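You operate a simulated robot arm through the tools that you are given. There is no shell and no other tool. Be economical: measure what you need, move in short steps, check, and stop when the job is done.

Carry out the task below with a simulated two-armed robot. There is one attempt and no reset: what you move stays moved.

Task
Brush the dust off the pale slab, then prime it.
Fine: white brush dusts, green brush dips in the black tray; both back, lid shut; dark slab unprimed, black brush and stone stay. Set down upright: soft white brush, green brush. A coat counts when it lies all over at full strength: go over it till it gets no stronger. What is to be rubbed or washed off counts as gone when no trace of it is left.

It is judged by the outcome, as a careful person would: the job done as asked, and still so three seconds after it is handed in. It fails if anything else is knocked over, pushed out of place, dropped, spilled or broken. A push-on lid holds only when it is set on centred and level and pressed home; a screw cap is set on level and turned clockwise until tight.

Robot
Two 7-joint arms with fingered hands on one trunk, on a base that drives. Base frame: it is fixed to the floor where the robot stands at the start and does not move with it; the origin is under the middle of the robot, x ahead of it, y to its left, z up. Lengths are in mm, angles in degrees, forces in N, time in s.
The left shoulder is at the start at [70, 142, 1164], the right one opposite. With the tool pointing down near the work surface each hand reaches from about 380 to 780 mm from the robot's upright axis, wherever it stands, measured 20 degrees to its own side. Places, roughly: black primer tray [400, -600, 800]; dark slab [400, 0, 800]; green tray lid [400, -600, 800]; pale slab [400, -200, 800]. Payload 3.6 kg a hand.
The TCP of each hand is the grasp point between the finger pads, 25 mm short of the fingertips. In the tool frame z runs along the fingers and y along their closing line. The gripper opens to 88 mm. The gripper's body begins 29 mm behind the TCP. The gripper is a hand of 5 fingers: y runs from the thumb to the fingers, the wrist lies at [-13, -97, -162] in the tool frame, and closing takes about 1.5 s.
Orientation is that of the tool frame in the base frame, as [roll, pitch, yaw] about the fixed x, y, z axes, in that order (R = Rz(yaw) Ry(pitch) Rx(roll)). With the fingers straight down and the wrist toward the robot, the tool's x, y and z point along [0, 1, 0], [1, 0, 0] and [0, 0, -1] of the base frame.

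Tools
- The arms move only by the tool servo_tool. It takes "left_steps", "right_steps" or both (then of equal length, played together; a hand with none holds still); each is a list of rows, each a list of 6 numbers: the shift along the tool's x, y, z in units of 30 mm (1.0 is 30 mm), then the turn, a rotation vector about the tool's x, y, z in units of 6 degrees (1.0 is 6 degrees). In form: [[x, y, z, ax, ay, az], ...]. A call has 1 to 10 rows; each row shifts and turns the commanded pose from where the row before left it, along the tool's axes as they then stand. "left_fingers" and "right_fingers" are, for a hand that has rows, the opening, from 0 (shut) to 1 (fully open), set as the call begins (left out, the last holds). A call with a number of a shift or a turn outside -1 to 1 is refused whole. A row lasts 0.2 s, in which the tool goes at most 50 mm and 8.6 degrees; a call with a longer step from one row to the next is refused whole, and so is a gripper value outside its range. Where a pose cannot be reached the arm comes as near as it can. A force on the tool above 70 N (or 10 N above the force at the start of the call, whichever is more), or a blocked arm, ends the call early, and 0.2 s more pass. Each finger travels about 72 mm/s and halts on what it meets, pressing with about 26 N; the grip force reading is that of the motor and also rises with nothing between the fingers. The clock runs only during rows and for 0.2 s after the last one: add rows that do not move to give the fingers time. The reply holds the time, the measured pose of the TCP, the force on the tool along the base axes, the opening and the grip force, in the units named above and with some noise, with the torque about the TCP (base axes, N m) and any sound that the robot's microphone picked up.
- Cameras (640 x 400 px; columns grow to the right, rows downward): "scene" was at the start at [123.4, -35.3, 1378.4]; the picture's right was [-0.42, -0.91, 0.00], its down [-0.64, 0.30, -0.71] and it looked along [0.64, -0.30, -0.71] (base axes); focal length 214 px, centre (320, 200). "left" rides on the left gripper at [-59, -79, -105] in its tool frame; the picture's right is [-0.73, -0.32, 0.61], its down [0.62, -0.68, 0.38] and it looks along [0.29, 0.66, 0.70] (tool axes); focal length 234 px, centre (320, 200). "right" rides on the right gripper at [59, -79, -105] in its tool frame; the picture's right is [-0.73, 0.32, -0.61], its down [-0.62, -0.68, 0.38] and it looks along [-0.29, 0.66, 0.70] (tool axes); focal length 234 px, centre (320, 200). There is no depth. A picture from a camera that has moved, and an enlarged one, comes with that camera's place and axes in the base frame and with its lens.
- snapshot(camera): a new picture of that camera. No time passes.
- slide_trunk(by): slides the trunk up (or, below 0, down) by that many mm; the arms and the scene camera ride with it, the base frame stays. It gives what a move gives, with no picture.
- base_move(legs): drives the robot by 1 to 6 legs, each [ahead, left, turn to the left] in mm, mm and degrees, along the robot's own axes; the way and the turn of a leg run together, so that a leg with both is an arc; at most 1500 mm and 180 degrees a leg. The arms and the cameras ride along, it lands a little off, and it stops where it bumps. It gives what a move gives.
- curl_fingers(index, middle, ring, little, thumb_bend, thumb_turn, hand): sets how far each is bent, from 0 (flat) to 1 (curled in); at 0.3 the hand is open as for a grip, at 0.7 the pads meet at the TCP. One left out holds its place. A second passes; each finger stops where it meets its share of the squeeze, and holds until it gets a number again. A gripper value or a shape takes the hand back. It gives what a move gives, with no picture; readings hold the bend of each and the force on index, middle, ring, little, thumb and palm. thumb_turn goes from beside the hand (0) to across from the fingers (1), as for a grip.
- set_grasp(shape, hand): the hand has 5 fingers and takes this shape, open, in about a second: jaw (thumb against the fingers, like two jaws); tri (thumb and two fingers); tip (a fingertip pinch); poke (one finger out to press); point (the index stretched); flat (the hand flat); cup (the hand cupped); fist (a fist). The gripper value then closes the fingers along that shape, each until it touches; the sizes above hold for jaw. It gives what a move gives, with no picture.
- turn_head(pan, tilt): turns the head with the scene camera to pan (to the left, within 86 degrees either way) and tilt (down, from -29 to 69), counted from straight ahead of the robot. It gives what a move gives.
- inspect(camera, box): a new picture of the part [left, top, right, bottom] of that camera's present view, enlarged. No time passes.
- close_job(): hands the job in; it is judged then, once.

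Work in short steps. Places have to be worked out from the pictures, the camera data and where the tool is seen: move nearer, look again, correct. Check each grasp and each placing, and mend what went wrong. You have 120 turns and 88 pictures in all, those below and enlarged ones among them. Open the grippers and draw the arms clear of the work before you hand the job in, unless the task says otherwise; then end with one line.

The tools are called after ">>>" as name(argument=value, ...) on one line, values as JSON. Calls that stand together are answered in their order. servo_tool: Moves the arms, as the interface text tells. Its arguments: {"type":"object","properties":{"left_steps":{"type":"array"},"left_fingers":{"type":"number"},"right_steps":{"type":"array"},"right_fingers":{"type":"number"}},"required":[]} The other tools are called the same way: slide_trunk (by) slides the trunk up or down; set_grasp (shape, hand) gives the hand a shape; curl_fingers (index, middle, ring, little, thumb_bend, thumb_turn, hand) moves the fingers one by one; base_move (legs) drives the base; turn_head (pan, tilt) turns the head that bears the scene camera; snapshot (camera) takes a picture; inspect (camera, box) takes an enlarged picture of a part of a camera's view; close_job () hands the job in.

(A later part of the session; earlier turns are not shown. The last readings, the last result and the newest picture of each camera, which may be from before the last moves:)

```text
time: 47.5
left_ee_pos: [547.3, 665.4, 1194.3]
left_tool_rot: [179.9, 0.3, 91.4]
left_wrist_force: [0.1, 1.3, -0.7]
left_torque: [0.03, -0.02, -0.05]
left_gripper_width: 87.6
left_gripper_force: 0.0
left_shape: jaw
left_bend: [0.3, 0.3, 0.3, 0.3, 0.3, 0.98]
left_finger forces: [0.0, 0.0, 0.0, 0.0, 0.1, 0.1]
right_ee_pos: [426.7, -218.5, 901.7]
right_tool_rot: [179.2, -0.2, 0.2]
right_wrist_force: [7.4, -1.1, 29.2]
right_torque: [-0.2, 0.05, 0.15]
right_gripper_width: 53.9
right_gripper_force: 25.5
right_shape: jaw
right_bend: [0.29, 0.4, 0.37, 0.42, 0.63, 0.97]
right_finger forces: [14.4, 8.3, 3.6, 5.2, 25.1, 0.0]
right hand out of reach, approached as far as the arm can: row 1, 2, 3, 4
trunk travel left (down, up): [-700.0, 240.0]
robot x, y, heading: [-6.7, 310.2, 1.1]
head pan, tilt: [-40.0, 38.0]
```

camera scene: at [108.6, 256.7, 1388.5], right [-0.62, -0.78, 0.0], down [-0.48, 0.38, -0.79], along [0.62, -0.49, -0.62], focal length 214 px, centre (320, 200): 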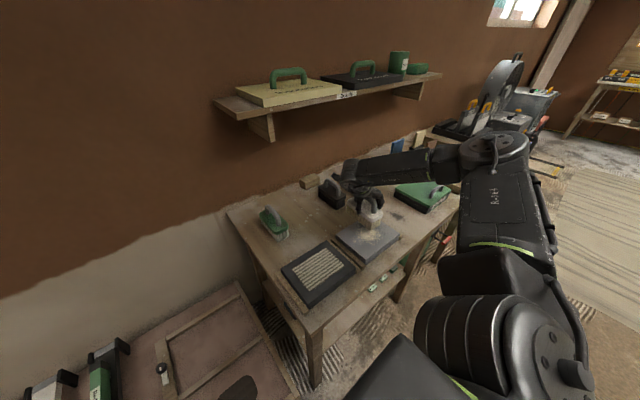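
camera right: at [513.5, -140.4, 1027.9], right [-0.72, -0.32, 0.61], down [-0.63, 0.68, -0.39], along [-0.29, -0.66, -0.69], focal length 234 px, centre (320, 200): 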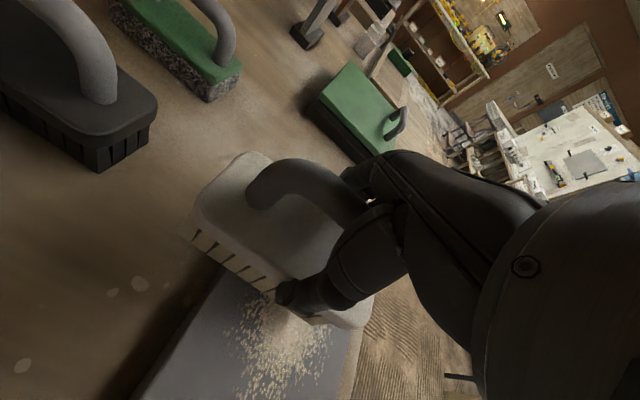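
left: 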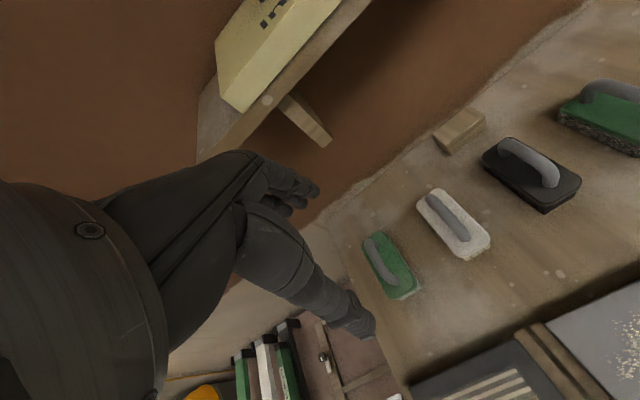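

The arm sank and is now pressing on the slab at 29 N, so slab contact is near TCP z≈904. I'll lift off and back the base away so the slab lies further out in reach.

>>> servo_tool(right_steps=[[0.3, 0, -0.5, 0, 0, 0], [0.3, 0, -0.5, 0, 0, 0], [0, 0, -0.5, 0, 0, 0], [0, 0, 0, 0, 0, 0]])

>>> base_move(legs=[[-100, 0, -1.3]])

```text
time: 48.5
left_ee_pos: [549.6, 661.9, 1193.4]
left_tool_rot: [-180.0, 0.0, 91.4]
left_wrist_force: [-0.2, 0.1, 0.2]
left_torque: [0.04, -0.02, 0.0]
left_gripper_width: 87.4
left_gripper_force: 0.1
left_shape: jaw
left_bend: [0.3, 0.3, 0.3, 0.3, 0.3, 0.98]
left_finger forces: [0.0, 0.0, 0.0, 0.0, 0.1, 0.1]
right_ee_pos: [458.0, -227.3, 931.1]
right_tool_rot: [179.6, 0.1, 0.1]
right_wrist_force: [0.2, 0.3, -2.2]
right_torque: [0.03, 0.02, -0.02]
right_gripper_width: 53.9
right_gripper_force: 26.1
right_shape: jaw
right_bend: [0.29, 0.4, 0.38, 0.43, 0.63, 0.98]
right_finger forces: [14.4, 7.4, 3.3, 0.4, 25.0, 0.0]
right hand out of reach, approached as far as the arm can: row 1, 3
trunk travel left (down, up): [-700.0, 240.0]
robot x, y, heading: [-5.6, 313.6, 1.3]
head pan, tilt: [-40.0, 38.0]
```

```text
time: 49.7
left_ee_pos: [452.0, 649.7, 1193.4]
left_tool_rot: [-179.9, 0.0, 90.2]
left_wrist_force: [-0.1, -0.2, -1.1]
left_torque: [-0.01, -0.01, -0.01]
left_gripper_width: 87.7
left_gripper_force: 0.0
left_shape: jaw
left_bend: [0.3, 0.3, 0.3, 0.3, 0.3, 0.98]
left_finger forces: [0.0, 0.0, 0.0, 0.0, 0.0, 0.0]
right_ee_pos: [341.6, -238.7, 931.3]
right_tool_rot: [179.6, 0.2, -1.1]
right_wrist_force: [-0.1, -0.5, -2.3]
right_torque: [-0.02, 0.0, 0.0]
right_gripper_width: 53.8
right_gripper_force: 26.3
right_shape: jaw
right_bend: [0.29, 0.4, 0.38, 0.43, 0.63, 0.98]
right_finger forces: [14.4, 7.3, 3.2, 0.4, 25.0, 0.0]
trunk travel left (down, up): [-700.0, 240.0]
robot x, y, heading: [-112.6, 309.4, 0.0]
head pan, tilt: [-40.0, 38.0]
```

Now I'll move over the slab's left part, square the yaw, and lower to light contact.

>>> servo_tool(right_steps=[[0.9, -0.9, 0, 0, 0, -0.18], [1, -1, 0, 0, 0, 0], [0, -0.9, 0, 0, 0, 0], [0, 0, 0.5, 0, 0, 0], [0, 0, 0.25, 0, 0, 0], [0, 0, 0, 0, 0, 0]])

>>> snapshot(camera="right")

```text
time: 51.1
left_ee_pos: [452.0, 649.5, 1194.8]
left_tool_rot: [-180.0, 0.0, 90.2]
left_wrist_force: [-1.1, 0.2, -0.2]
left_torque: [0.0, 0.0, -0.01]
left_gripper_width: 88.0
left_gripper_force: 0.1
left_shape: jaw
left_bend: [0.3, 0.3, 0.3, 0.3, 0.3, 0.98]
left_finger forces: [0.0, 0.0, 0.0, 0.0, 0.0, 0.0]
right_ee_pos: [400.0, -153.7, 908.2]
right_tool_rot: [179.6, 0.1, -0.1]
right_wrist_force: [-0.1, -0.3, -2.2]
right_torque: [0.03, 0.03, -0.01]
right_gripper_width: 53.8
right_gripper_force: 26.3
right_shape: jaw
right_bend: [0.29, 0.4, 0.38, 0.43, 0.63, 0.98]
right_finger forces: [14.3, 7.2, 3.2, 0.4, 24.6, 0.0]
trunk travel left (down, up): [-700.0, 240.0]
robot x, y, heading: [-114.0, 308.1, 0.0]
head pan, tilt: [-40.0, 38.0]
```

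```text
69 pictures are left
camera right: at [459.2, -74.4, 1012.2], right [-0.72, -0.32, 0.61], down [-0.62, 0.68, -0.39], along [-0.29, -0.66, -0.69], focal length 234 px, centre (320, 200)
```

right: 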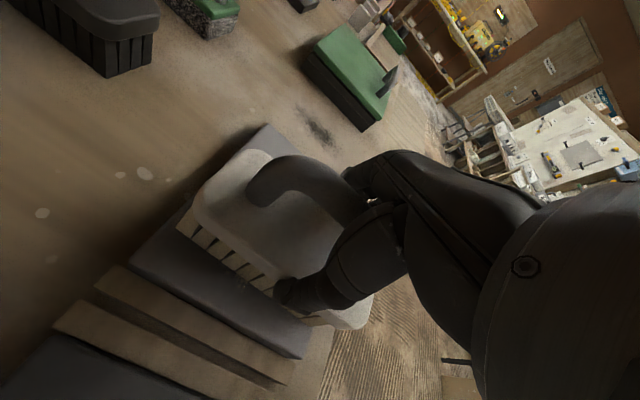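

The geometry now agrees: the slab spans x 337–476, y −108…−288, and the brush body is about 115×57. I'll lower a little and make a first stroke across.

>>> servo_tool(right_steps=[[0, -0.8, 0, 0, 0, 0], [0, 0, 0.17, 0, 0, 0], [0, 0.8, 0, 0, 0, 0], [0, 0.8, 0, 0, 0, 0], [0, 0.8, 0, 0, 0, 0], [0, 0.8, 0, 0, 0, 0], [0, 0.8, 0, 0, 0, 0], [0, 0.8, 0, 0, 0, 0], [0, 0.6, 0, 0, 0, 0], [0, 0, 0, 0, 0, 0]])

>>> snapshot(camera="right")

>>> inspect(camera="scene", box=[270, 160, 470, 285])

```text
time: 53.3
left_ee_pos: [450.7, 649.9, 1193.3]
left_tool_rot: [179.9, 0.0, 90.2]
left_wrist_force: [-1.0, 0.2, -0.1]
left_torque: [0.05, 0.0, 0.0]
left_gripper_width: 87.9
left_gripper_force: 0.1
left_shape: jaw
left_bend: [0.3, 0.3, 0.3, 0.3, 0.3, 0.98]
left_finger forces: [0.1, 0.1, 0.0, 0.0, 0.0, 0.0]
right_ee_pos: [399.0, -290.9, 904.3]
right_tool_rot: [179.7, 0.1, 0.1]
right_wrist_force: [0.0, 0.4, -1.5]
right_torque: [-0.02, 0.04, 0.02]
right_gripper_width: 54.0
right_gripper_force: 25.7
right_shape: jaw
right_bend: [0.29, 0.4, 0.38, 0.43, 0.63, 0.98]
right_finger forces: [14.3, 7.6, 3.3, 0.3, 25.3, 0.1]
trunk travel left (down, up): [-700.0, 240.0]
robot x, y, heading: [-113.0, 304.6, 0.3]
head pan, tilt: [-40.0, 38.0]
```

```text
68 pictures are left
camera right: at [458.1, -212.6, 1008.0], right [-0.72, -0.32, 0.61], down [-0.63, 0.68, -0.39], along [-0.29, -0.66, -0.69], focal length 234 px, centre (320, 200)
```

right: 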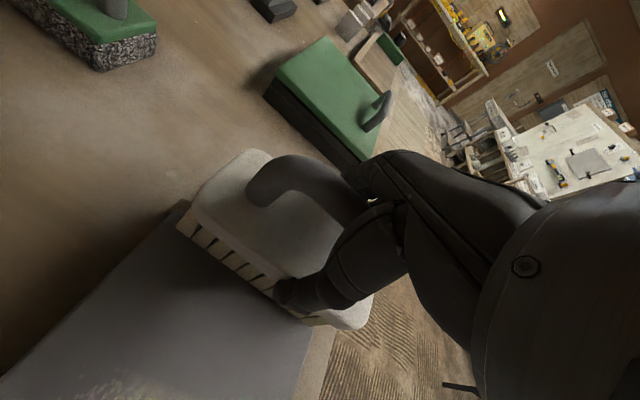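

```text
3.20 times, centred on (370, 222) of scene
camera zoom: at [3.4, 253.9, 1388.4], right [-0.64, -0.77, 0.0], down [-0.47, 0.39, -0.79], along [0.61, -0.5, -0.62], focal length 686 px, centre (160, 128)
```

zoom: 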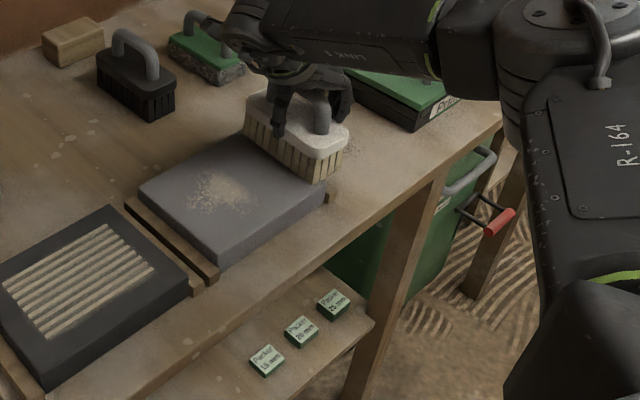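

The scene view is very clear: the dust is reduced but still there, with almost no contact force. I'll press about 3 mm lower and stroke back and forth.

>>> servo_tool(right_steps=[[0, -0.8, 0, 0, 0, 0], [0, 0, 0.12, 0, 0, 0], [0, -0.8, 0, 0, 0, 0], [0, -0.8, 0, 0, 0, 0], [0, -0.8, 0, 0, 0, 0], [0, -0.8, 0, 0, 0, 0], [0, -0.8, 0, 0, 0, 0], [0, 0, 0, 0, 0, 0]])

>>> servo_tool(right_steps=[[0.5, 0, 0, 0, 0, 0], [0, 0.8, 0, 0, 0, 0], [0, 0.8, 0, 0, 0, 0], [0, 0.8, 0, 0, 0, 0], [0, 0.8, 0, 0, 0, 0], [0, 0.8, 0, 0, 0, 0], [0, 0.8, 0, 0, 0, 0], [0, 0, 0, 0, 0, 0]])

>>> inspect(camera="scene", box=[270, 160, 470, 285])

```text
time: 55.1
left_ee_pos: [449.5, 650.4, 1194.9]
left_tool_rot: [179.9, 0.2, 90.2]
left_wrist_force: [-0.3, -0.5, -0.3]
left_torque: [0.01, -0.01, 0.02]
left_gripper_width: 87.5
left_gripper_force: 0.0
left_shape: jaw
left_bend: [0.3, 0.3, 0.3, 0.3, 0.3, 0.98]
left_finger forces: [0.0, 0.0, 0.1, 0.0, 0.0, 0.0]
right_ee_pos: [397.3, -147.5, 901.1]
right_tool_rot: [179.4, -0.1, 0.0]
right_wrist_force: [0.8, -6.8, 24.8]
right_torque: [-0.42, 0.18, 0.07]
right_gripper_width: 53.3
right_gripper_force: 26.1
right_shape: jaw
right_bend: [0.27, 0.39, 0.36, 0.41, 0.66, 0.98]
right_finger forces: [16.0, 9.6, 3.9, 5.2, 22.8, 0.0]
trunk travel left (down, up): [-700.0, 240.0]
robot x, y, heading: [-111.2, 309.2, 0.2]
head pan, tilt: [-40.0, 38.0]
```

```text
time: 56.9
left_ee_pos: [450.9, 651.9, 1193.4]
left_tool_rot: [-180.0, 0.1, 90.2]
left_wrist_force: [-0.4, -0.5, 0.3]
left_torque: [0.01, 0.04, 0.01]
left_gripper_width: 87.7
left_gripper_force: 0.2
left_shape: jaw
left_bend: [0.3, 0.3, 0.3, 0.3, 0.3, 0.98]
left_finger forces: [0.0, 0.0, 0.0, 0.1, 0.0, 0.1]
right_ee_pos: [413.4, -293.3, 902.5]
right_tool_rot: [179.5, 0.1, 0.0]
right_wrist_force: [0.1, 2.6, 9.0]
right_torque: [0.31, 0.05, 0.04]
right_gripper_width: 52.6
right_gripper_force: 25.7
right_shape: jaw
right_bend: [0.29, 0.41, 0.38, 0.43, 0.64, 0.98]
right_finger forces: [13.2, 7.1, 3.5, 1.2, 26.7, 0.0]
trunk travel left (down, up): [-700.0, 240.0]
robot x, y, heading: [-113.7, 308.1, -0.1]
head pan, tilt: [-40.0, 38.0]
```

```text
3.20 times, centred on (370, 222) of scene
camera zoom: at [1.8, 256.4, 1388.6], right [-0.64, -0.77, 0.0], down [-0.47, 0.39, -0.79], along [0.61, -0.51, -0.61], focal length 686 px, centre (160, 128)
```

zoom: 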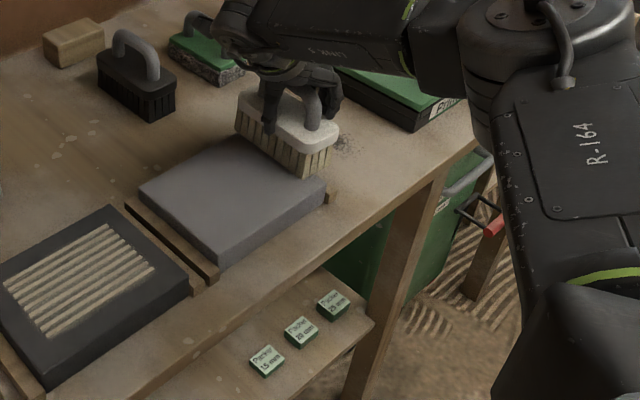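

The dust looks gone. I'll do one more round trip nearer the front edge to catch any trace, then lift.

>>> servo_tool(right_steps=[[-0.5, -0.5, 0, 0, 0, 0], [-0.5, -0.8, 0, 0, 0, 0], [0, -0.8, 0, 0, 0, 0], [0, -0.8, 0, 0, 0, 0], [0, -0.8, 0, 0, 0, 0], [0, -0.8, 0, 0, 0, 0], [0, -0.8, 0, 0, 0, 0], [0, 0.8, 0, 0, 0, 0], [0, 0.8, 0, 0, 0, 0], [0, 0.8, 0, 0, 0, 0]])

>>> servo_tool(right_steps=[[0, 0.8, 0, 0, 0, 0], [0, 0.8, 0, 0, 0, 0], [0, 0.8, 0, 0, 0, 0], [0, 0.8, 0, 0, 0, 0], [0, 0.5, -0.5, 0, 0, 0], [0, 0, -1, 0, 0, 0], [0, 0, -0.5, 0, 0, 0], [0, 0, 0, 0, 0, 0]])

>>> inspect(camera="scene", box=[300, 190, 380, 250])

```text
time: 59.1
left_ee_pos: [449.4, 650.9, 1193.1]
left_tool_rot: [179.8, 0.1, 90.1]
left_wrist_force: [-0.5, -0.1, 0.3]
left_torque: [-0.03, 0.0, 0.03]
left_gripper_width: 87.8
left_gripper_force: 0.1
left_shape: jaw
left_bend: [0.3, 0.3, 0.3, 0.3, 0.3, 0.98]
left_finger forces: [0.1, 0.0, 0.0, 0.0, 0.0, 0.1]
right_ee_pos: [382.8, -203.4, 901.3]
right_tool_rot: [179.4, 0.0, 0.1]
right_wrist_force: [0.0, 4.8, 10.1]
right_torque: [0.02, 0.08, -0.01]
right_gripper_width: 52.7
right_gripper_force: 26.2
right_shape: jaw
right_bend: [0.29, 0.41, 0.39, 0.43, 0.64, 0.98]
right_finger forces: [12.8, 6.9, 3.2, 2.2, 27.2, 0.0]
trunk travel left (down, up): [-700.0, 240.0]
robot x, y, heading: [-114.1, 309.1, 0.1]
head pan, tilt: [-40.0, 38.0]
```

```text
time: 60.9
left_ee_pos: [451.1, 649.0, 1193.6]
left_tool_rot: [-180.0, 0.0, 90.2]
left_wrist_force: [1.0, -0.5, -0.5]
left_torque: [0.03, -0.01, -0.02]
left_gripper_width: 87.6
left_gripper_force: 0.1
left_shape: jaw
left_bend: [0.3, 0.3, 0.3, 0.3, 0.3, 0.98]
left_finger forces: [0.0, 0.1, 0.0, 0.1, 0.0, 0.0]
right_ee_pos: [382.6, -315.5, 961.6]
right_tool_rot: [179.6, 0.1, 0.1]
right_wrist_force: [0.5, 0.3, -2.9]
right_torque: [0.0, 0.04, -0.01]
right_gripper_width: 53.1
right_gripper_force: 26.2
right_shape: jaw
right_bend: [0.29, 0.41, 0.39, 0.43, 0.64, 0.98]
right_finger forces: [14.0, 7.1, 3.5, 0.9, 24.4, 0.1]
trunk travel left (down, up): [-700.0, 240.0]
robot x, y, heading: [-110.5, 308.7, 0.3]
head pan, tilt: [-40.0, 38.0]
```

```text
6.67 times, centred on (340, 220) of scene
camera zoom: at [3.4, 253.5, 1388.4], right [-0.64, -0.77, 0.0], down [-0.47, 0.39, -0.79], along [0.61, -0.5, -0.62], focal length 1430 px, centre (187, 67)
```

zoom: 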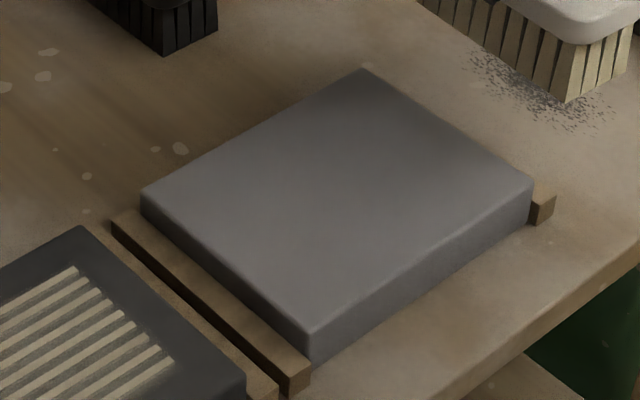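

The slab is clean. I'll drive forward again and return the white brush to its spot.

>>> base_move(legs=[[106, 0, 0]])

>>> servo_tool(right_steps=[[0, -1, 0, 0, 0, 0], [0, -1, 0, 0, 0, 0], [0, -1, 0, 0, 0, 0], [0, -1, 0, 0, 0, 0], [0, -1, 0, 0, 0, 0], [0, -1, 0, 0, 0, 0], [0, -0.9, 0, 0, 0, 0], [0.5, 0, 0, 0, 0, 0], [1, 0, 0, 0, 0, 0], [0, 0, 0, 0, 0, 0]])

```text
time: 62.0
left_ee_pos: [554.8, 649.5, 1193.5]
left_tool_rot: [-180.0, 0.1, 90.4]
left_wrist_force: [-0.6, 0.4, 0.5]
left_torque: [0.03, 0.01, 0.02]
left_gripper_width: 87.4
left_gripper_force: 0.0
left_shape: jaw
left_bend: [0.3, 0.3, 0.3, 0.3, 0.3, 0.98]
left_finger forces: [0.1, 0.1, 0.1, 0.0, 0.1, 0.0]
right_ee_pos: [487.0, -315.5, 961.4]
right_tool_rot: [179.5, 0.1, 0.1]
right_wrist_force: [0.4, -1.4, -2.5]
right_torque: [0.03, 0.01, -0.03]
right_gripper_width: 53.3
right_gripper_force: 26.0
right_shape: jaw
right_bend: [0.29, 0.41, 0.39, 0.43, 0.64, 0.98]
right_finger forces: [13.9, 7.2, 3.6, 0.8, 24.5, 0.0]
trunk travel left (down, up): [-700.0, 240.0]
robot x, y, heading: [-11.7, 309.1, 0.1]
head pan, tilt: [-40.0, 38.0]
```

```text
time: 64.2
left_ee_pos: [554.4, 649.5, 1193.5]
left_tool_rot: [-179.9, 0.0, 90.2]
left_wrist_force: [0.0, 0.2, -0.6]
left_torque: [0.02, -0.04, 0.01]
left_gripper_width: 87.6
left_gripper_force: 0.1
left_shape: jaw
left_bend: [0.3, 0.3, 0.3, 0.3, 0.3, 0.98]
left_finger forces: [0.0, 0.0, 0.1, 0.1, 0.0, 0.0]
right_ee_pos: [546.6, -111.0, 947.7]
right_tool_rot: [179.6, 0.1, 0.1]
right_wrist_force: [0.5, -0.7, -0.8]
right_torque: [0.03, -0.01, 0.01]
right_gripper_width: 52.6
right_gripper_force: 26.2
right_shape: jaw
right_bend: [0.29, 0.41, 0.39, 0.43, 0.64, 0.98]
right_finger forces: [13.8, 7.0, 3.3, 0.7, 24.2, 0.0]
right hand out of reach, approached as far as the arm can: row 5, 6, 7
trunk travel left (down, up): [-700.0, 240.0]
robot x, y, heading: [-9.7, 313.0, 0.3]
head pan, tilt: [-40.0, 38.0]
```

Next I'll move forward to x≈655, descending gently.

>>> servo_tool(right_steps=[[0.9, 0, 0.3, 0, 0, 0], [0.9, 0, 0.4, 0, 0, 0], [0.9, 0, 0.4, 0, 0, 0], [0.9, -0.1, 0.5, 0, 0, 0], [0, 0, 0.4, 0, 0, 0], [0, 0, 0, 0, 0, 0]])

>>> snapshot(camera="right")

```text
time: 65.6
left_ee_pos: [556.4, 650.0, 1194.6]
left_tool_rot: [180.0, 0.0, 90.3]
left_wrist_force: [0.3, 0.5, 0.3]
left_torque: [0.02, 0.0, -0.01]
left_gripper_width: 87.8
left_gripper_force: 0.0
left_shape: jaw
left_bend: [0.3, 0.3, 0.3, 0.3, 0.3, 0.98]
left_finger forces: [0.0, 0.1, 0.0, 0.1, 0.0, 0.0]
right_ee_pos: [653.3, -109.5, 886.2]
right_tool_rot: [179.6, 0.2, 0.0]
right_wrist_force: [-0.5, 0.0, -1.7]
right_torque: [-0.02, 0.03, -0.01]
right_gripper_width: 52.4
right_gripper_force: 26.0
right_shape: jaw
right_bend: [0.29, 0.41, 0.39, 0.43, 0.64, 0.98]
right_finger forces: [13.8, 7.0, 3.4, 0.7, 24.3, 0.1]
trunk travel left (down, up): [-700.0, 240.0]
robot x, y, heading: [-7.4, 306.3, 0.1]
head pan, tilt: [-40.0, 38.0]
```

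```text
64 pictures are left
camera right: at [712.5, -28.9, 989.5], right [-0.72, -0.32, 0.61], down [-0.63, 0.68, -0.39], along [-0.29, -0.66, -0.69], focal length 234 px, centre (320, 200)
```

right: 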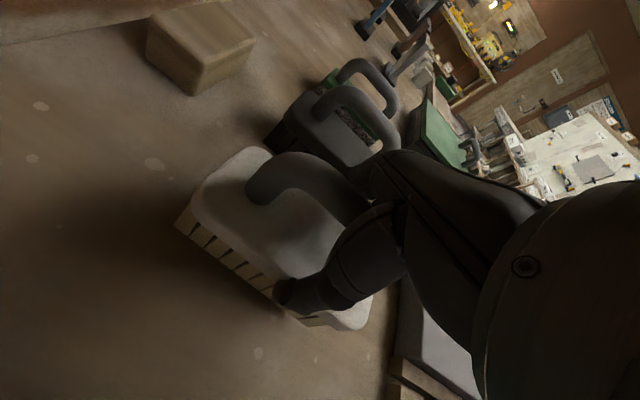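

I'll lower it to table contact.

>>> servo_tool(right_steps=[[0.05, 0, 0.3, 0, 0, 0], [0, 0, 0.2, 0, 0, 0], [0, 0, 0.06, 0, 0, 0], [0, 0, 0, 0, 0, 0]])

```text
time: 66.6
left_ee_pos: [554.1, 649.0, 1194.6]
left_tool_rot: [-180.0, 0.0, 90.3]
left_wrist_force: [-0.2, -0.2, 0.1]
left_torque: [-0.02, 0.01, 0.0]
left_gripper_width: 87.7
left_gripper_force: 0.0
left_shape: jaw
left_bend: [0.3, 0.3, 0.3, 0.3, 0.3, 0.98]
left_finger forces: [0.0, 0.0, 0.0, 0.0, 0.1, 0.1]
right_ee_pos: [651.0, -108.4, 869.4]
right_tool_rot: [179.6, 0.0, 0.2]
right_wrist_force: [0.1, 1.0, -1.1]
right_torque: [0.0, 0.02, -0.01]
right_gripper_width: 53.0
right_gripper_force: 25.6
right_shape: jaw
right_bend: [0.29, 0.41, 0.39, 0.43, 0.64, 0.98]
right_finger forces: [13.8, 7.0, 3.4, 0.7, 24.4, 0.1]
right hand out of reach, approached as far as the arm can: row 1
trunk travel left (down, up): [-700.0, 240.0]
robot x, y, heading: [-9.4, 312.4, 0.2]
head pan, tilt: [-40.0, 38.0]
```

It's nearly bearing its weight on the table. I'll lower 1.5 mm more, open, then rise straight up.

>>> servo_tool(right_steps=[[0, 0, 0.05, 0, 0, 0], [0, 0, 0, 0, 0, 0]])

>>> servo_tool(right_steps=[[0, 0, 0, 0, 0, 0], [0, 0, 0, 0, 0, 0], [0, 0, 0, 0, 0, 0], [0, 0, 0, 0, 0, 0], [0, 0, 0, 0, 0, 0], [0, 0, -0.3, 0, 0, 0], [0, 0, -0.5, 0, 0, 0], [0, 0, -0.5, 0, 0, 0]], right_fingers=1)

>>> snapshot(camera="right")

```text
time: 67.2
left_ee_pos: [553.9, 650.9, 1193.3]
left_tool_rot: [179.9, 0.0, 90.3]
left_wrist_force: [0.8, -1.4, 0.3]
left_torque: [-0.02, 0.03, 0.01]
left_gripper_width: 87.8
left_gripper_force: 0.1
left_shape: jaw
left_bend: [0.3, 0.3, 0.3, 0.3, 0.3, 0.98]
left_finger forces: [0.0, 0.1, 0.0, 0.0, 0.1, 0.0]
right_ee_pos: [649.5, -108.1, 866.9]
right_tool_rot: [179.6, 0.2, 0.1]
right_wrist_force: [1.4, -0.4, -0.6]
right_torque: [-0.01, 0.03, 0.03]
right_gripper_width: 52.8
right_gripper_force: 26.0
right_shape: jaw
right_bend: [0.29, 0.41, 0.39, 0.43, 0.64, 0.98]
right_finger forces: [13.8, 6.9, 3.4, 0.8, 24.3, 0.0]
trunk travel left (down, up): [-700.0, 240.0]
robot x, y, heading: [-6.8, 311.1, 0.1]
head pan, tilt: [-40.0, 38.0]
```

```text
time: 69.0
left_ee_pos: [555.4, 650.8, 1193.1]
left_tool_rot: [180.0, 0.0, 90.4]
left_wrist_force: [-0.4, 0.3, -0.3]
left_torque: [-0.01, 0.02, 0.0]
left_gripper_width: 87.7
left_gripper_force: 0.0
left_shape: jaw
left_bend: [0.3, 0.3, 0.3, 0.3, 0.3, 0.98]
left_finger forces: [0.1, 0.1, 0.0, 0.0, 0.0, 0.0]
right_ee_pos: [652.6, -106.7, 907.6]
right_tool_rot: [179.4, 0.0, 0.1]
right_wrist_force: [0.3, 0.1, -0.9]
right_torque: [-0.02, 0.02, 0.01]
right_gripper_width: 87.7
right_gripper_force: 0.1
right_shape: jaw
right_bend: [0.3, 0.3, 0.3, 0.3, 0.3, 0.98]
right_finger forces: [0.1, 0.0, 0.0, 0.1, 0.0, 0.0]
trunk travel left (down, up): [-700.0, 240.0]
robot x, y, heading: [-9.5, 310.1, 0.2]
head pan, tilt: [-40.0, 38.0]
```

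```text
63 pictures are left
camera right: at [711.8, -27.5, 1010.9], right [-0.72, -0.32, 0.61], down [-0.63, 0.68, -0.39], along [-0.29, -0.66, -0.69], focal length 234 px, centre (320, 200)
```

right: 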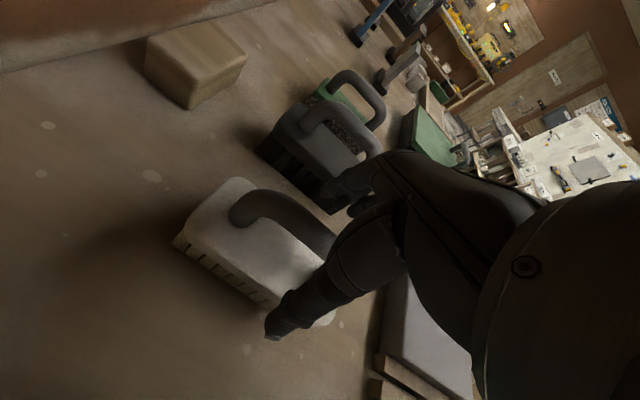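

The white brush stands in its original place. Next I'll raise and retract the hand, turn it to yaw 90, and drive over to the tray.

>>> servo_tool(right_steps=[[-0.5, 0, -1, 0, 0, 0], [-0.5, 0, -1, 0, 0, 0], [-0.5, 0, -0.5, 0, 0, -1], [0, 0, 0, 0, 0, -1], [0, 0, 0, 0, 0, -1], [0, 0, 0, 0, 0, -1], [0, 0, 0, 0, 0, -1], [0, 0, 0, 0, 0, -1], [0, 0, 0, 0, 0, -1], [0, 0, 0, 0, 0, -1]])

>>> servo_tool(right_steps=[[0, 0, -0.5, 0, 0, -1], [0, 0, -0.5, 0, 0, -1], [0, 0, -0.5, 0, 0, -1], [0, 0, -0.5, 0, 0, -1], [0, 0, -0.5, 0, 0, -1], [0, 0, 0, 0, 0, -1], [0, 0, 0, 0, 0, -1], [0, -1, 0, 0, 0, 0], [0, -1, 0, 0, 0, 0], [0, -1, 0, 0, 0, 0]])

>>> base_move(legs=[[0, -660, 0]])

```text
time: 71.2
left_ee_pos: [555.0, 649.4, 1193.9]
left_tool_rot: [-179.9, 0.1, 90.3]
left_wrist_force: [0.0, 0.8, -0.6]
left_torque: [-0.03, 0.03, 0.01]
left_gripper_width: 87.7
left_gripper_force: 0.1
left_shape: jaw
left_bend: [0.3, 0.3, 0.3, 0.3, 0.3, 0.98]
left_finger forces: [0.0, 0.0, 0.0, 0.0, 0.0, 0.0]
right_ee_pos: [607.9, -109.3, 981.6]
right_tool_rot: [179.8, 0.3, 48.2]
right_wrist_force: [0.3, -0.5, 1.2]
right_torque: [0.0, -0.01, 0.01]
right_gripper_width: 88.0
right_gripper_force: 0.1
right_shape: jaw
right_bend: [0.3, 0.3, 0.3, 0.3, 0.3, 0.98]
right_finger forces: [0.0, 0.0, 0.0, 0.0, 0.0, 0.0]
trunk travel left (down, up): [-700.0, 240.0]
robot x, y, heading: [-5.9, 309.4, 0.3]
head pan, tilt: [-40.0, 38.0]
```

```text
time: 73.4
left_ee_pos: [553.3, 649.2, 1194.1]
left_tool_rot: [-180.0, 0.1, 90.4]
left_wrist_force: [-0.3, -0.8, -0.6]
left_torque: [0.02, -0.01, 0.0]
left_gripper_width: 87.8
left_gripper_force: 0.2
left_shape: jaw
left_bend: [0.3, 0.3, 0.3, 0.3, 0.3, 0.98]
left_finger forces: [0.1, 0.0, 0.0, 0.1, 0.1, 0.0]
right_ee_pos: [518.6, -107.3, 1055.2]
right_tool_rot: [-179.9, 0.5, 90.1]
right_wrist_force: [-0.2, 0.7, -0.4]
right_torque: [0.01, 0.01, -0.01]
right_gripper_width: 87.6
right_gripper_force: 0.0
right_shape: jaw
right_bend: [0.3, 0.3, 0.3, 0.3, 0.3, 0.98]
right_finger forces: [0.1, 0.1, 0.1, 0.0, 0.0, 0.0]
trunk travel left (down, up): [-700.0, 240.0]
robot x, y, heading: [-6.8, 312.3, 0.2]
head pan, tilt: [-40.0, 38.0]
```

```text
time: 77.1
left_ee_pos: [558.2, -2.5, 1194.2]
left_tool_rot: [180.0, 0.0, 90.2]
left_wrist_force: [-0.1, 0.9, 0.2]
left_torque: [-0.05, 0.02, 0.01]
left_gripper_width: 87.8
left_gripper_force: 0.1
left_shape: jaw
left_bend: [0.3, 0.3, 0.3, 0.3, 0.3, 0.98]
left_finger forces: [0.0, 0.1, 0.1, 0.1, 0.0, 0.0]
right_ee_pos: [521.2, -760.0, 1055.7]
right_tool_rot: [-180.0, 0.5, 89.9]
right_wrist_force: [1.1, 0.4, 0.0]
right_torque: [0.01, 0.02, 0.0]
right_gripper_width: 87.7
right_gripper_force: 0.0
right_shape: jaw
right_bend: [0.3, 0.3, 0.3, 0.3, 0.3, 0.98]
right_finger forces: [0.1, 0.0, 0.1, 0.0, 0.0, 0.1]
trunk travel left (down, up): [-700.0, 240.0]
robot x, y, heading: [-6.5, -343.4, 0.1]
head pan, tilt: [-40.0, 38.0]
```

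Now I'll bring the hand toward the tray and look at it with both cameras.

>>> servo_tool(right_steps=[[1, -1, 0, 0, 0, 0], [1, -1, 0, 0, 0, 0], [1, -1, 0, 0, 0, 0], [1, -1, 0, 0, 0, 0], [1, -1, 0, 0, 0, 0], [1, 0, 0, 0, 0, 0], [0, 0, 0, 0, 0, 0]])

>>> snapshot(camera="scene")

>>> snapshot(camera="right")

```text
time: 78.7
left_ee_pos: [556.1, -2.1, 1194.8]
left_tool_rot: [180.0, 0.1, 90.2]
left_wrist_force: [-0.2, 0.4, -0.6]
left_torque: [-0.01, 0.0, -0.05]
left_gripper_width: 87.9
left_gripper_force: 0.1
left_shape: jaw
left_bend: [0.3, 0.3, 0.3, 0.3, 0.3, 0.98]
left_finger forces: [0.1, 0.0, 0.0, 0.1, 0.1, 0.0]
right_ee_pos: [389.4, -585.8, 1059.9]
right_tool_rot: [-179.8, 0.4, 90.0]
right_wrist_force: [-0.2, -0.2, -0.2]
right_torque: [0.01, 0.02, 0.0]
right_gripper_width: 87.5
right_gripper_force: 0.0
right_shape: jaw
right_bend: [0.3, 0.3, 0.3, 0.3, 0.3, 0.98]
right_finger forces: [0.1, 0.0, 0.0, 0.1, 0.0, 0.1]
right hand out of reach, approached as far as the arm can: row 5, 6
trunk travel left (down, up): [-700.0, 240.0]
robot x, y, heading: [-3.9, -342.6, 0.1]
head pan, tilt: [-40.0, 38.0]
```

```text
62 pictures are left
camera scene: at [108.2, -397.8, 1388.6], right [-0.64, -0.77, 0.0], down [-0.47, 0.39, -0.79], along [0.61, -0.5, -0.62], focal length 214 px, centre (320, 200)
```

scene: 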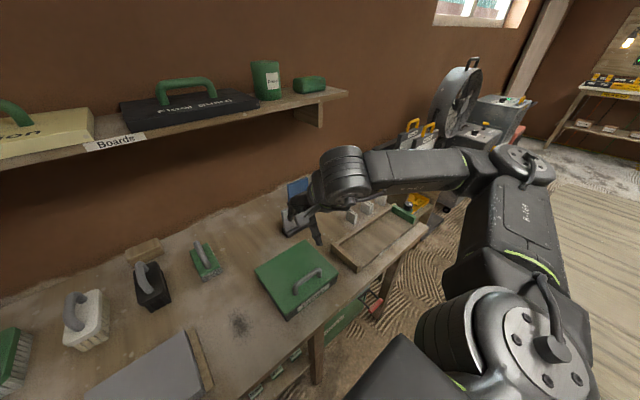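

```text
61 pictures are left
camera right: at [311.7, -526.4, 1163.6], right [0.33, -0.72, 0.61], down [-0.68, -0.63, -0.38], along [0.65, -0.29, -0.7], focal length 234 px, centre (320, 200)
```

right: 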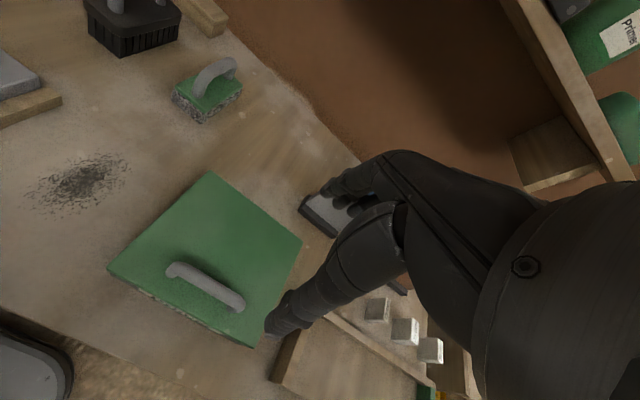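

The handle sits near the lid's front edge, which suggests a hinge at the back. I'll look closer.

>>> inspect(camera="scene", box=[225, 220, 365, 330])

>>> inspect(camera="right", box=[90, 150, 330, 360])

```text
3.64 times, centred on (295, 275) of scene
camera zoom: at [108.2, -397.8, 1388.6], right [-0.64, -0.77, 0.0], down [-0.47, 0.39, -0.79], along [0.61, -0.5, -0.62], focal length 780 px, centre (411, -73)
```

zoom: 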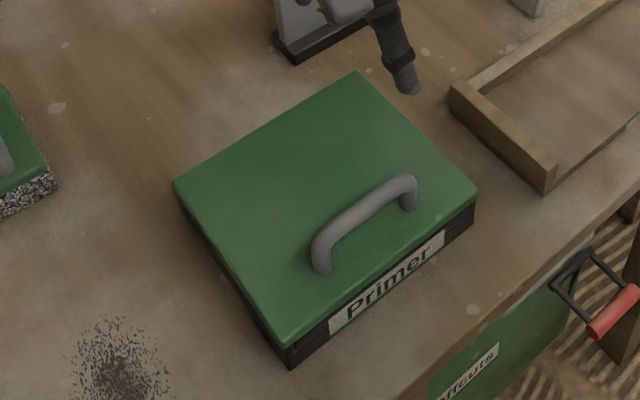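

```text
1.90 times, centred on (210, 255) of right
camera zoom: at [311.7, -526.4, 1163.6], right [0.33, -0.72, 0.61], down [-0.68, -0.63, -0.38], along [0.65, -0.29, -0.7], focal length 446 px, centre (530, 95)
```

zoom: 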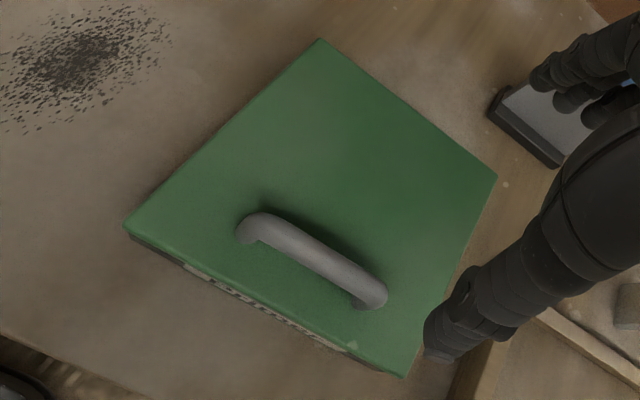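

Triangulation puts the lid's handle bar at about (371, −569, 883), running along y. I'll descend onto it at yaw 90.

>>> servo_tool(right_steps=[[0.2, -0.2, 0.9, 0, 0, 0], [0.2, -0.2, 0.9, 0, 0, 0], [0.17, -0.2, 0.9, 0, 0, 0], [0, 0, 0.9, 0, 0, 0], [0, 0, 0.9, 0, 0, 0], [0, 0, 0.5, 0, 0, 0], [0, 0, 0.2, 0, 0, 0], [0, 0, 0, 0, 0, 0]])

>>> inspect(camera="scene", box=[225, 200, 385, 330])

>>> snapshot(camera="right")

```text
time: 80.5
left_ee_pos: [557.3, -3.4, 1194.7]
left_tool_rot: [180.0, 0.0, 90.2]
left_wrist_force: [-0.4, -0.3, -0.7]
left_torque: [0.02, 0.0, 0.0]
left_gripper_width: 87.3
left_gripper_force: 0.0
left_shape: jaw
left_bend: [0.3, 0.3, 0.3, 0.3, 0.3, 0.98]
left_finger forces: [0.1, 0.1, 0.1, 0.1, 0.0, 0.0]
right_ee_pos: [398.3, -572.8, 903.5]
right_tool_rot: [-179.9, 0.4, 90.0]
right_wrist_force: [0.8, -0.2, 0.0]
right_torque: [0.02, 0.01, -0.03]
right_gripper_width: 87.9
right_gripper_force: 0.1
right_shape: jaw
right_bend: [0.3, 0.3, 0.3, 0.3, 0.3, 0.98]
right_finger forces: [0.0, 0.0, 0.0, 0.0, 0.0, 0.0]
right hand out of reach, approached as far as the arm can: row 1, 2, 3
trunk travel left (down, up): [-700.0, 240.0]
robot x, y, heading: [-8.9, -341.8, 0.4]
head pan, tilt: [-40.0, 38.0]
```

```text
3.08 times, centred on (305, 265) of scene
camera zoom: at [109.4, -397.8, 1388.4], right [-0.64, -0.77, 0.0], down [-0.47, 0.39, -0.79], along [0.61, -0.5, -0.62], focal length 660 px, centre (366, 0)
```

zoom: 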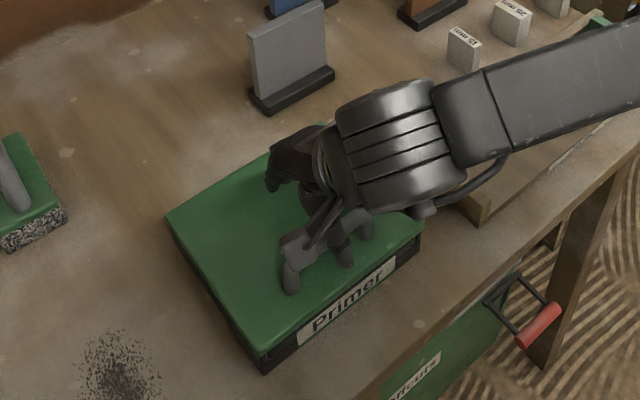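

```text
57 pictures are left
camera right: at [320.5, -513.3, 1007.3], right [0.32, -0.72, 0.61], down [-0.68, -0.63, -0.38], along [0.66, -0.29, -0.69], focal length 234 px, centre (320, 200)
```

right: 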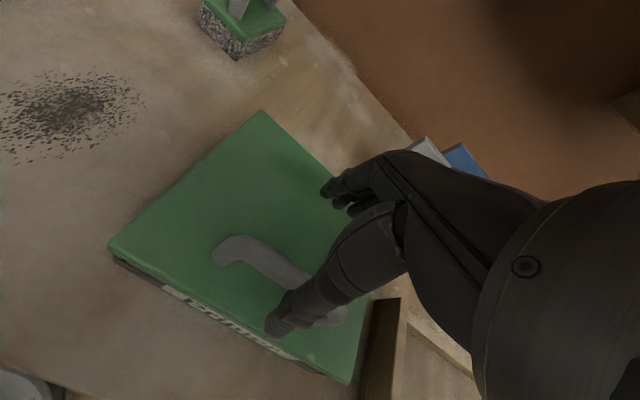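

The hand straddles the bar but sits 25 mm too far in x. I'll back the base 25 mm, which shifts the hand the same amount, then lower.

>>> base_move(legs=[[-25, 0, 0]])

>>> servo_tool(right_steps=[[0, 0, 0.3, 0, 0, 0], [0, 0, 0.35, 0, 0, 0], [0, 0, 0, 0, 0, 0]])

>>> inspect(camera="right", box=[90, 150, 410, 400])

```text
time: 81.3
left_ee_pos: [536.9, -2.5, 1192.5]
left_tool_rot: [-179.7, 0.0, 90.3]
left_wrist_force: [0.4, 0.2, -0.2]
left_torque: [0.0, 0.03, -0.06]
left_gripper_width: 87.6
left_gripper_force: 0.1
left_shape: jaw
left_bend: [0.3, 0.3, 0.3, 0.3, 0.3, 0.98]
left_finger forces: [0.2, 0.0, 0.0, 0.0, 0.1, 0.1]
right_ee_pos: [376.2, -573.2, 902.8]
right_tool_rot: [-179.7, 0.5, 90.1]
right_wrist_force: [-0.5, -0.1, -0.5]
right_torque: [0.03, 0.01, 0.0]
right_gripper_width: 87.8
right_gripper_force: 0.1
right_shape: jaw
right_bend: [0.3, 0.3, 0.3, 0.3, 0.3, 0.98]
right_finger forces: [0.1, 0.0, 0.1, 0.0, 0.1, 0.0]
trunk travel left (down, up): [-700.0, 240.0]
robot x, y, heading: [-29.8, -341.0, 0.3]
head pan, tilt: [-40.0, 38.0]
```

```text
time: 82.1
left_ee_pos: [531.7, -1.9, 1193.8]
left_tool_rot: [180.0, 0.1, 90.3]
left_wrist_force: [-0.4, 0.1, -0.7]
left_torque: [0.03, -0.02, 0.01]
left_gripper_width: 87.6
left_gripper_force: 0.1
left_shape: jaw
left_bend: [0.3, 0.3, 0.3, 0.3, 0.3, 0.98]
left_finger forces: [0.1, 0.0, 0.1, 0.0, 0.0, 0.0]
right_ee_pos: [373.4, -572.9, 884.9]
right_tool_rot: [-179.9, 0.4, 90.0]
right_wrist_force: [0.0, -0.9, 0.1]
right_torque: [0.01, -0.03, 0.02]
right_gripper_width: 87.8
right_gripper_force: 0.1
right_shape: jaw
right_bend: [0.3, 0.3, 0.3, 0.3, 0.3, 0.98]
right_finger forces: [0.1, 0.0, 0.0, 0.0, 0.0, 0.0]
trunk travel left (down, up): [-700.0, 240.0]
robot x, y, heading: [-32.4, -341.9, 0.1]
head pan, tilt: [-40.0, 38.0]
```

```text
1.60 times, centred on (250, 275) of right
camera zoom: at [295.4, -513.7, 988.3], right [0.32, -0.72, 0.61], down [-0.68, -0.63, -0.38], along [0.66, -0.29, -0.69], focal length 375 px, centre (432, 80)
```

zoom: 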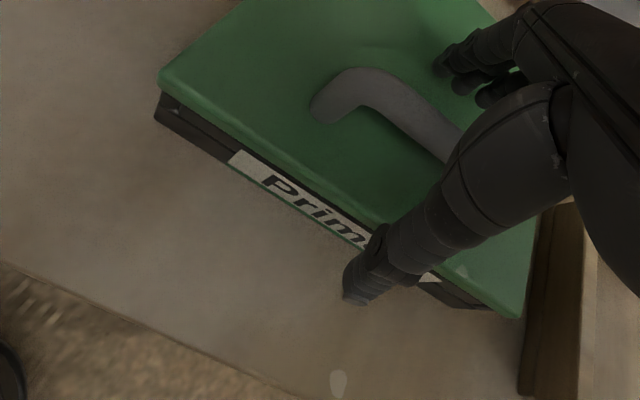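

The thumb is in front of the bar and the fingers behind it. I'll close.

>>> servo_tool(right_steps=[[0, 0, 0, 0, 0, 0], [0, 0, 0, 0, 0, 0], [0, 0, 0, 0, 0, 0], [0, 0, 0, 0, 0, 0], [0, 0, 0, 0, 0, 0], [0, 0, 0, 0, 0, 0], [0, 0, 0, 0, 0, 0], [0, 0, 0, 0, 0, 0]], right_fingers=0)

>>> inspect(camera="right", box=[90, 150, 410, 400])

```text
time: 83.9
left_ee_pos: [532.6, -4.5, 1194.0]
left_tool_rot: [-180.0, 0.0, 90.2]
left_wrist_force: [0.1, -0.2, -0.4]
left_torque: [0.0, 0.01, 0.04]
left_gripper_width: 87.6
left_gripper_force: 0.0
left_shape: jaw
left_bend: [0.3, 0.3, 0.3, 0.3, 0.3, 0.98]
left_finger forces: [0.0, 0.0, 0.0, 0.1, 0.0, 0.0]
right_ee_pos: [373.3, -573.7, 883.6]
right_tool_rot: [-179.9, 0.5, 90.0]
right_wrist_force: [-2.1, 0.0, 0.4]
right_torque: [-0.05, -0.04, 0.16]
right_gripper_width: 0.0
right_gripper_force: 26.1
right_shape: jaw
right_bend: [0.7, 0.7, 0.7, 0.65, 0.75, 1.0]
right_finger forces: [2.0, 0.0, 2.8, 2.5, 7.2, 0.0]
trunk travel left (down, up): [-700.0, 240.0]
robot x, y, heading: [-30.3, -344.4, 0.2]
head pan, tilt: [-40.0, 38.0]
```

```text
1.60 times, centred on (250, 275) of right
camera zoom: at [295.6, -513.6, 988.3], right [0.32, -0.72, 0.61], down [-0.68, -0.63, -0.38], along [0.66, -0.29, -0.69], focal length 375 px, centre (432, 80)
```

zoom: 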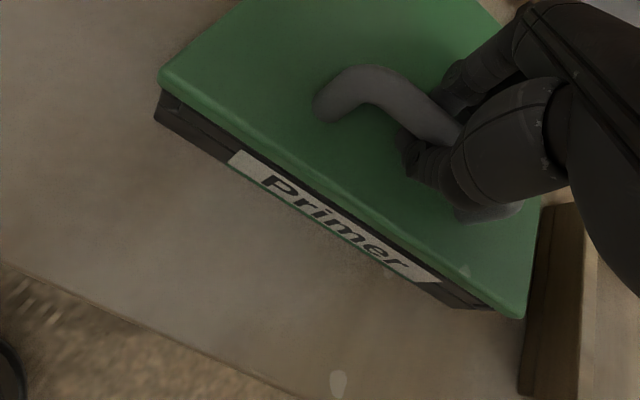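

The fingers closed with the bar enclosed. I'll lift gently along an arc about a back hinge near (509, 840) and see how the lid behaves.

>>> servo_tool(right_steps=[[0, 0.1, -0.4, 0, 0, 0], [0, 0.2, -0.4, 0, 0, 0], [0, 0.25, -0.35, 0, 0, 0], [0, 0, 0, 0, 0, 0]])

>>> inspect(camera="scene", box=[225, 200, 385, 330])

```text
time: 84.9
left_ee_pos: [531.6, -2.2, 1194.0]
left_tool_rot: [-180.0, -0.1, 90.2]
left_wrist_force: [0.0, -0.5, 0.6]
left_torque: [0.0, 0.03, 0.02]
left_gripper_width: 88.0
left_gripper_force: 0.1
left_shape: jaw
left_bend: [0.3, 0.3, 0.3, 0.3, 0.3, 0.98]
left_finger forces: [0.0, 0.0, 0.1, 0.1, 0.0, 0.0]
right_ee_pos: [389.8, -572.4, 919.3]
right_tool_rot: [-179.9, 0.6, 90.1]
right_wrist_force: [-4.5, -0.4, 1.4]
right_torque: [-0.02, -0.01, 0.1]
right_gripper_width: 0.1
right_gripper_force: 25.9
right_shape: jaw
right_bend: [0.7, 0.7, 0.7, 0.67, 0.76, 1.0]
right_finger forces: [1.1, 0.0, 2.1, 1.3, 6.5, 0.0]
trunk travel left (down, up): [-700.0, 240.0]
robot x, y, heading: [-30.1, -340.9, 0.3]
head pan, tilt: [-40.0, 38.0]
```

```text
3.08 times, centred on (305, 265) of scene
camera zoom: at [83.6, -398.0, 1388.6], right [-0.64, -0.77, 0.0], down [-0.47, 0.39, -0.79], along [0.61, -0.5, -0.62], focal length 660 px, centre (366, 0)
```

zoom: 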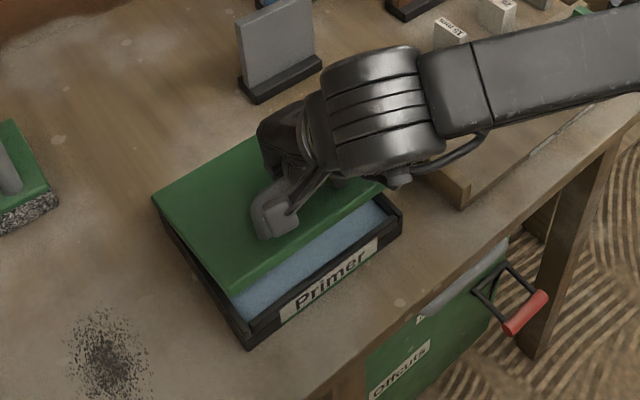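

It's hinged at the back, with blue primer inside. I'll continue the arc.

>>> servo_tool(right_steps=[[0, 0.4, -0.5, 0, 0, 0], [0, 0.45, -0.45, 0, 0, 0], [0, 0.5, -0.4, 0, 0, 0], [0, 0.5, -0.3, 0, 0, 0], [0, 0, 0, 0, 0, 0]])

>>> inspect(camera="scene", box=[225, 180, 385, 310])

```text
time: 86.1
left_ee_pos: [535.0, -3.0, 1193.7]
left_tool_rot: [-179.8, 0.0, 90.3]
left_wrist_force: [0.4, 0.4, 0.5]
left_torque: [-0.01, -0.04, -0.02]
left_gripper_width: 87.4
left_gripper_force: 0.1
left_shape: jaw
left_bend: [0.3, 0.3, 0.3, 0.3, 0.3, 0.98]
left_finger forces: [0.0, 0.0, 0.1, 0.1, 0.1, 0.1]
right_ee_pos: [447.5, -571.7, 965.7]
right_tool_rot: [-179.8, 0.4, 90.1]
right_wrist_force: [4.1, 2.7, -8.7]
right_torque: [0.19, 0.05, 0.08]
right_gripper_width: 0.0
right_gripper_force: 26.3
right_shape: jaw
right_bend: [0.7, 0.7, 0.7, 0.7, 0.75, 1.0]
right_finger forces: [1.1, 0.1, 4.2, 3.1, 1.2, 0.0]
trunk travel left (down, up): [-700.0, 240.0]
robot x, y, heading: [-29.5, -338.0, 0.2]
head pan, tilt: [-40.0, 38.0]
```

```text
3.08 times, centred on (305, 245) of scene
camera zoom: at [86.9, -397.8, 1388.2], right [-0.64, -0.77, 0.0], down [-0.47, 0.39, -0.79], along [0.6, -0.5, -0.62], focal length 660 px, centre (366, 62)
```

zoom: 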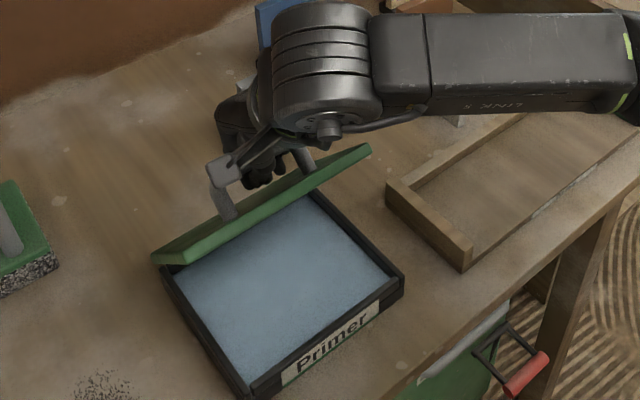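

The lid is at about 50°. I'll continue up and over to near vertical.

>>> servo_tool(right_steps=[[0, 0.6, -0.35, 0, 0, 0], [0, 0.6, -0.2, 0, 0, 0], [0, 0.6, -0.1, 0, 0, 0], [0, 0.6, 0, 0, 0, 0], [0, 0.6, 0.1, 0, 0, 0], [0, 0, 0, 0, 0, 0]])

>>> inspect(camera="scene", box=[225, 180, 385, 310])

```text
time: 87.5
left_ee_pos: [533.9, -4.4, 1193.1]
left_tool_rot: [-179.9, -0.1, 90.2]
left_wrist_force: [0.5, 0.2, -0.2]
left_torque: [-0.03, 0.01, -0.01]
left_gripper_width: 87.6
left_gripper_force: 0.0
left_shape: jaw
left_bend: [0.3, 0.3, 0.3, 0.3, 0.3, 0.98]
left_finger forces: [0.0, 0.0, 0.1, 0.0, 0.0, 0.0]
right_ee_pos: [536.3, -572.8, 983.0]
right_tool_rot: [-179.8, 0.4, 90.2]
right_wrist_force: [-3.3, -0.6, -14.5]
right_torque: [0.31, 0.11, 0.12]
right_gripper_width: 0.0
right_gripper_force: 26.4
right_shape: jaw
right_bend: [0.7, 0.7, 0.7, 0.7, 0.76, 1.0]
right_finger forces: [4.0, 0.1, 4.8, 4.9, 6.4, 0.0]
trunk travel left (down, up): [-700.0, 240.0]
robot x, y, heading: [-27.9, -343.6, -0.1]
head pan, tilt: [-40.0, 38.0]
```

```text
3.08 times, centred on (305, 245) of scene
camera zoom: at [86.3, -399.1, 1388.3], right [-0.64, -0.77, 0.0], down [-0.47, 0.39, -0.79], along [0.6, -0.5, -0.62], focal length 660 px, centre (366, 62)
```

zoom: 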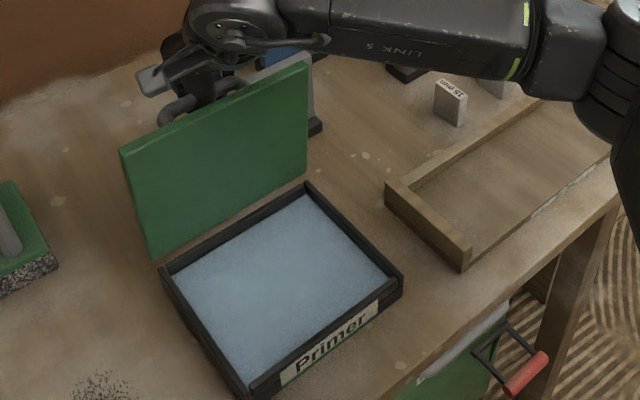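

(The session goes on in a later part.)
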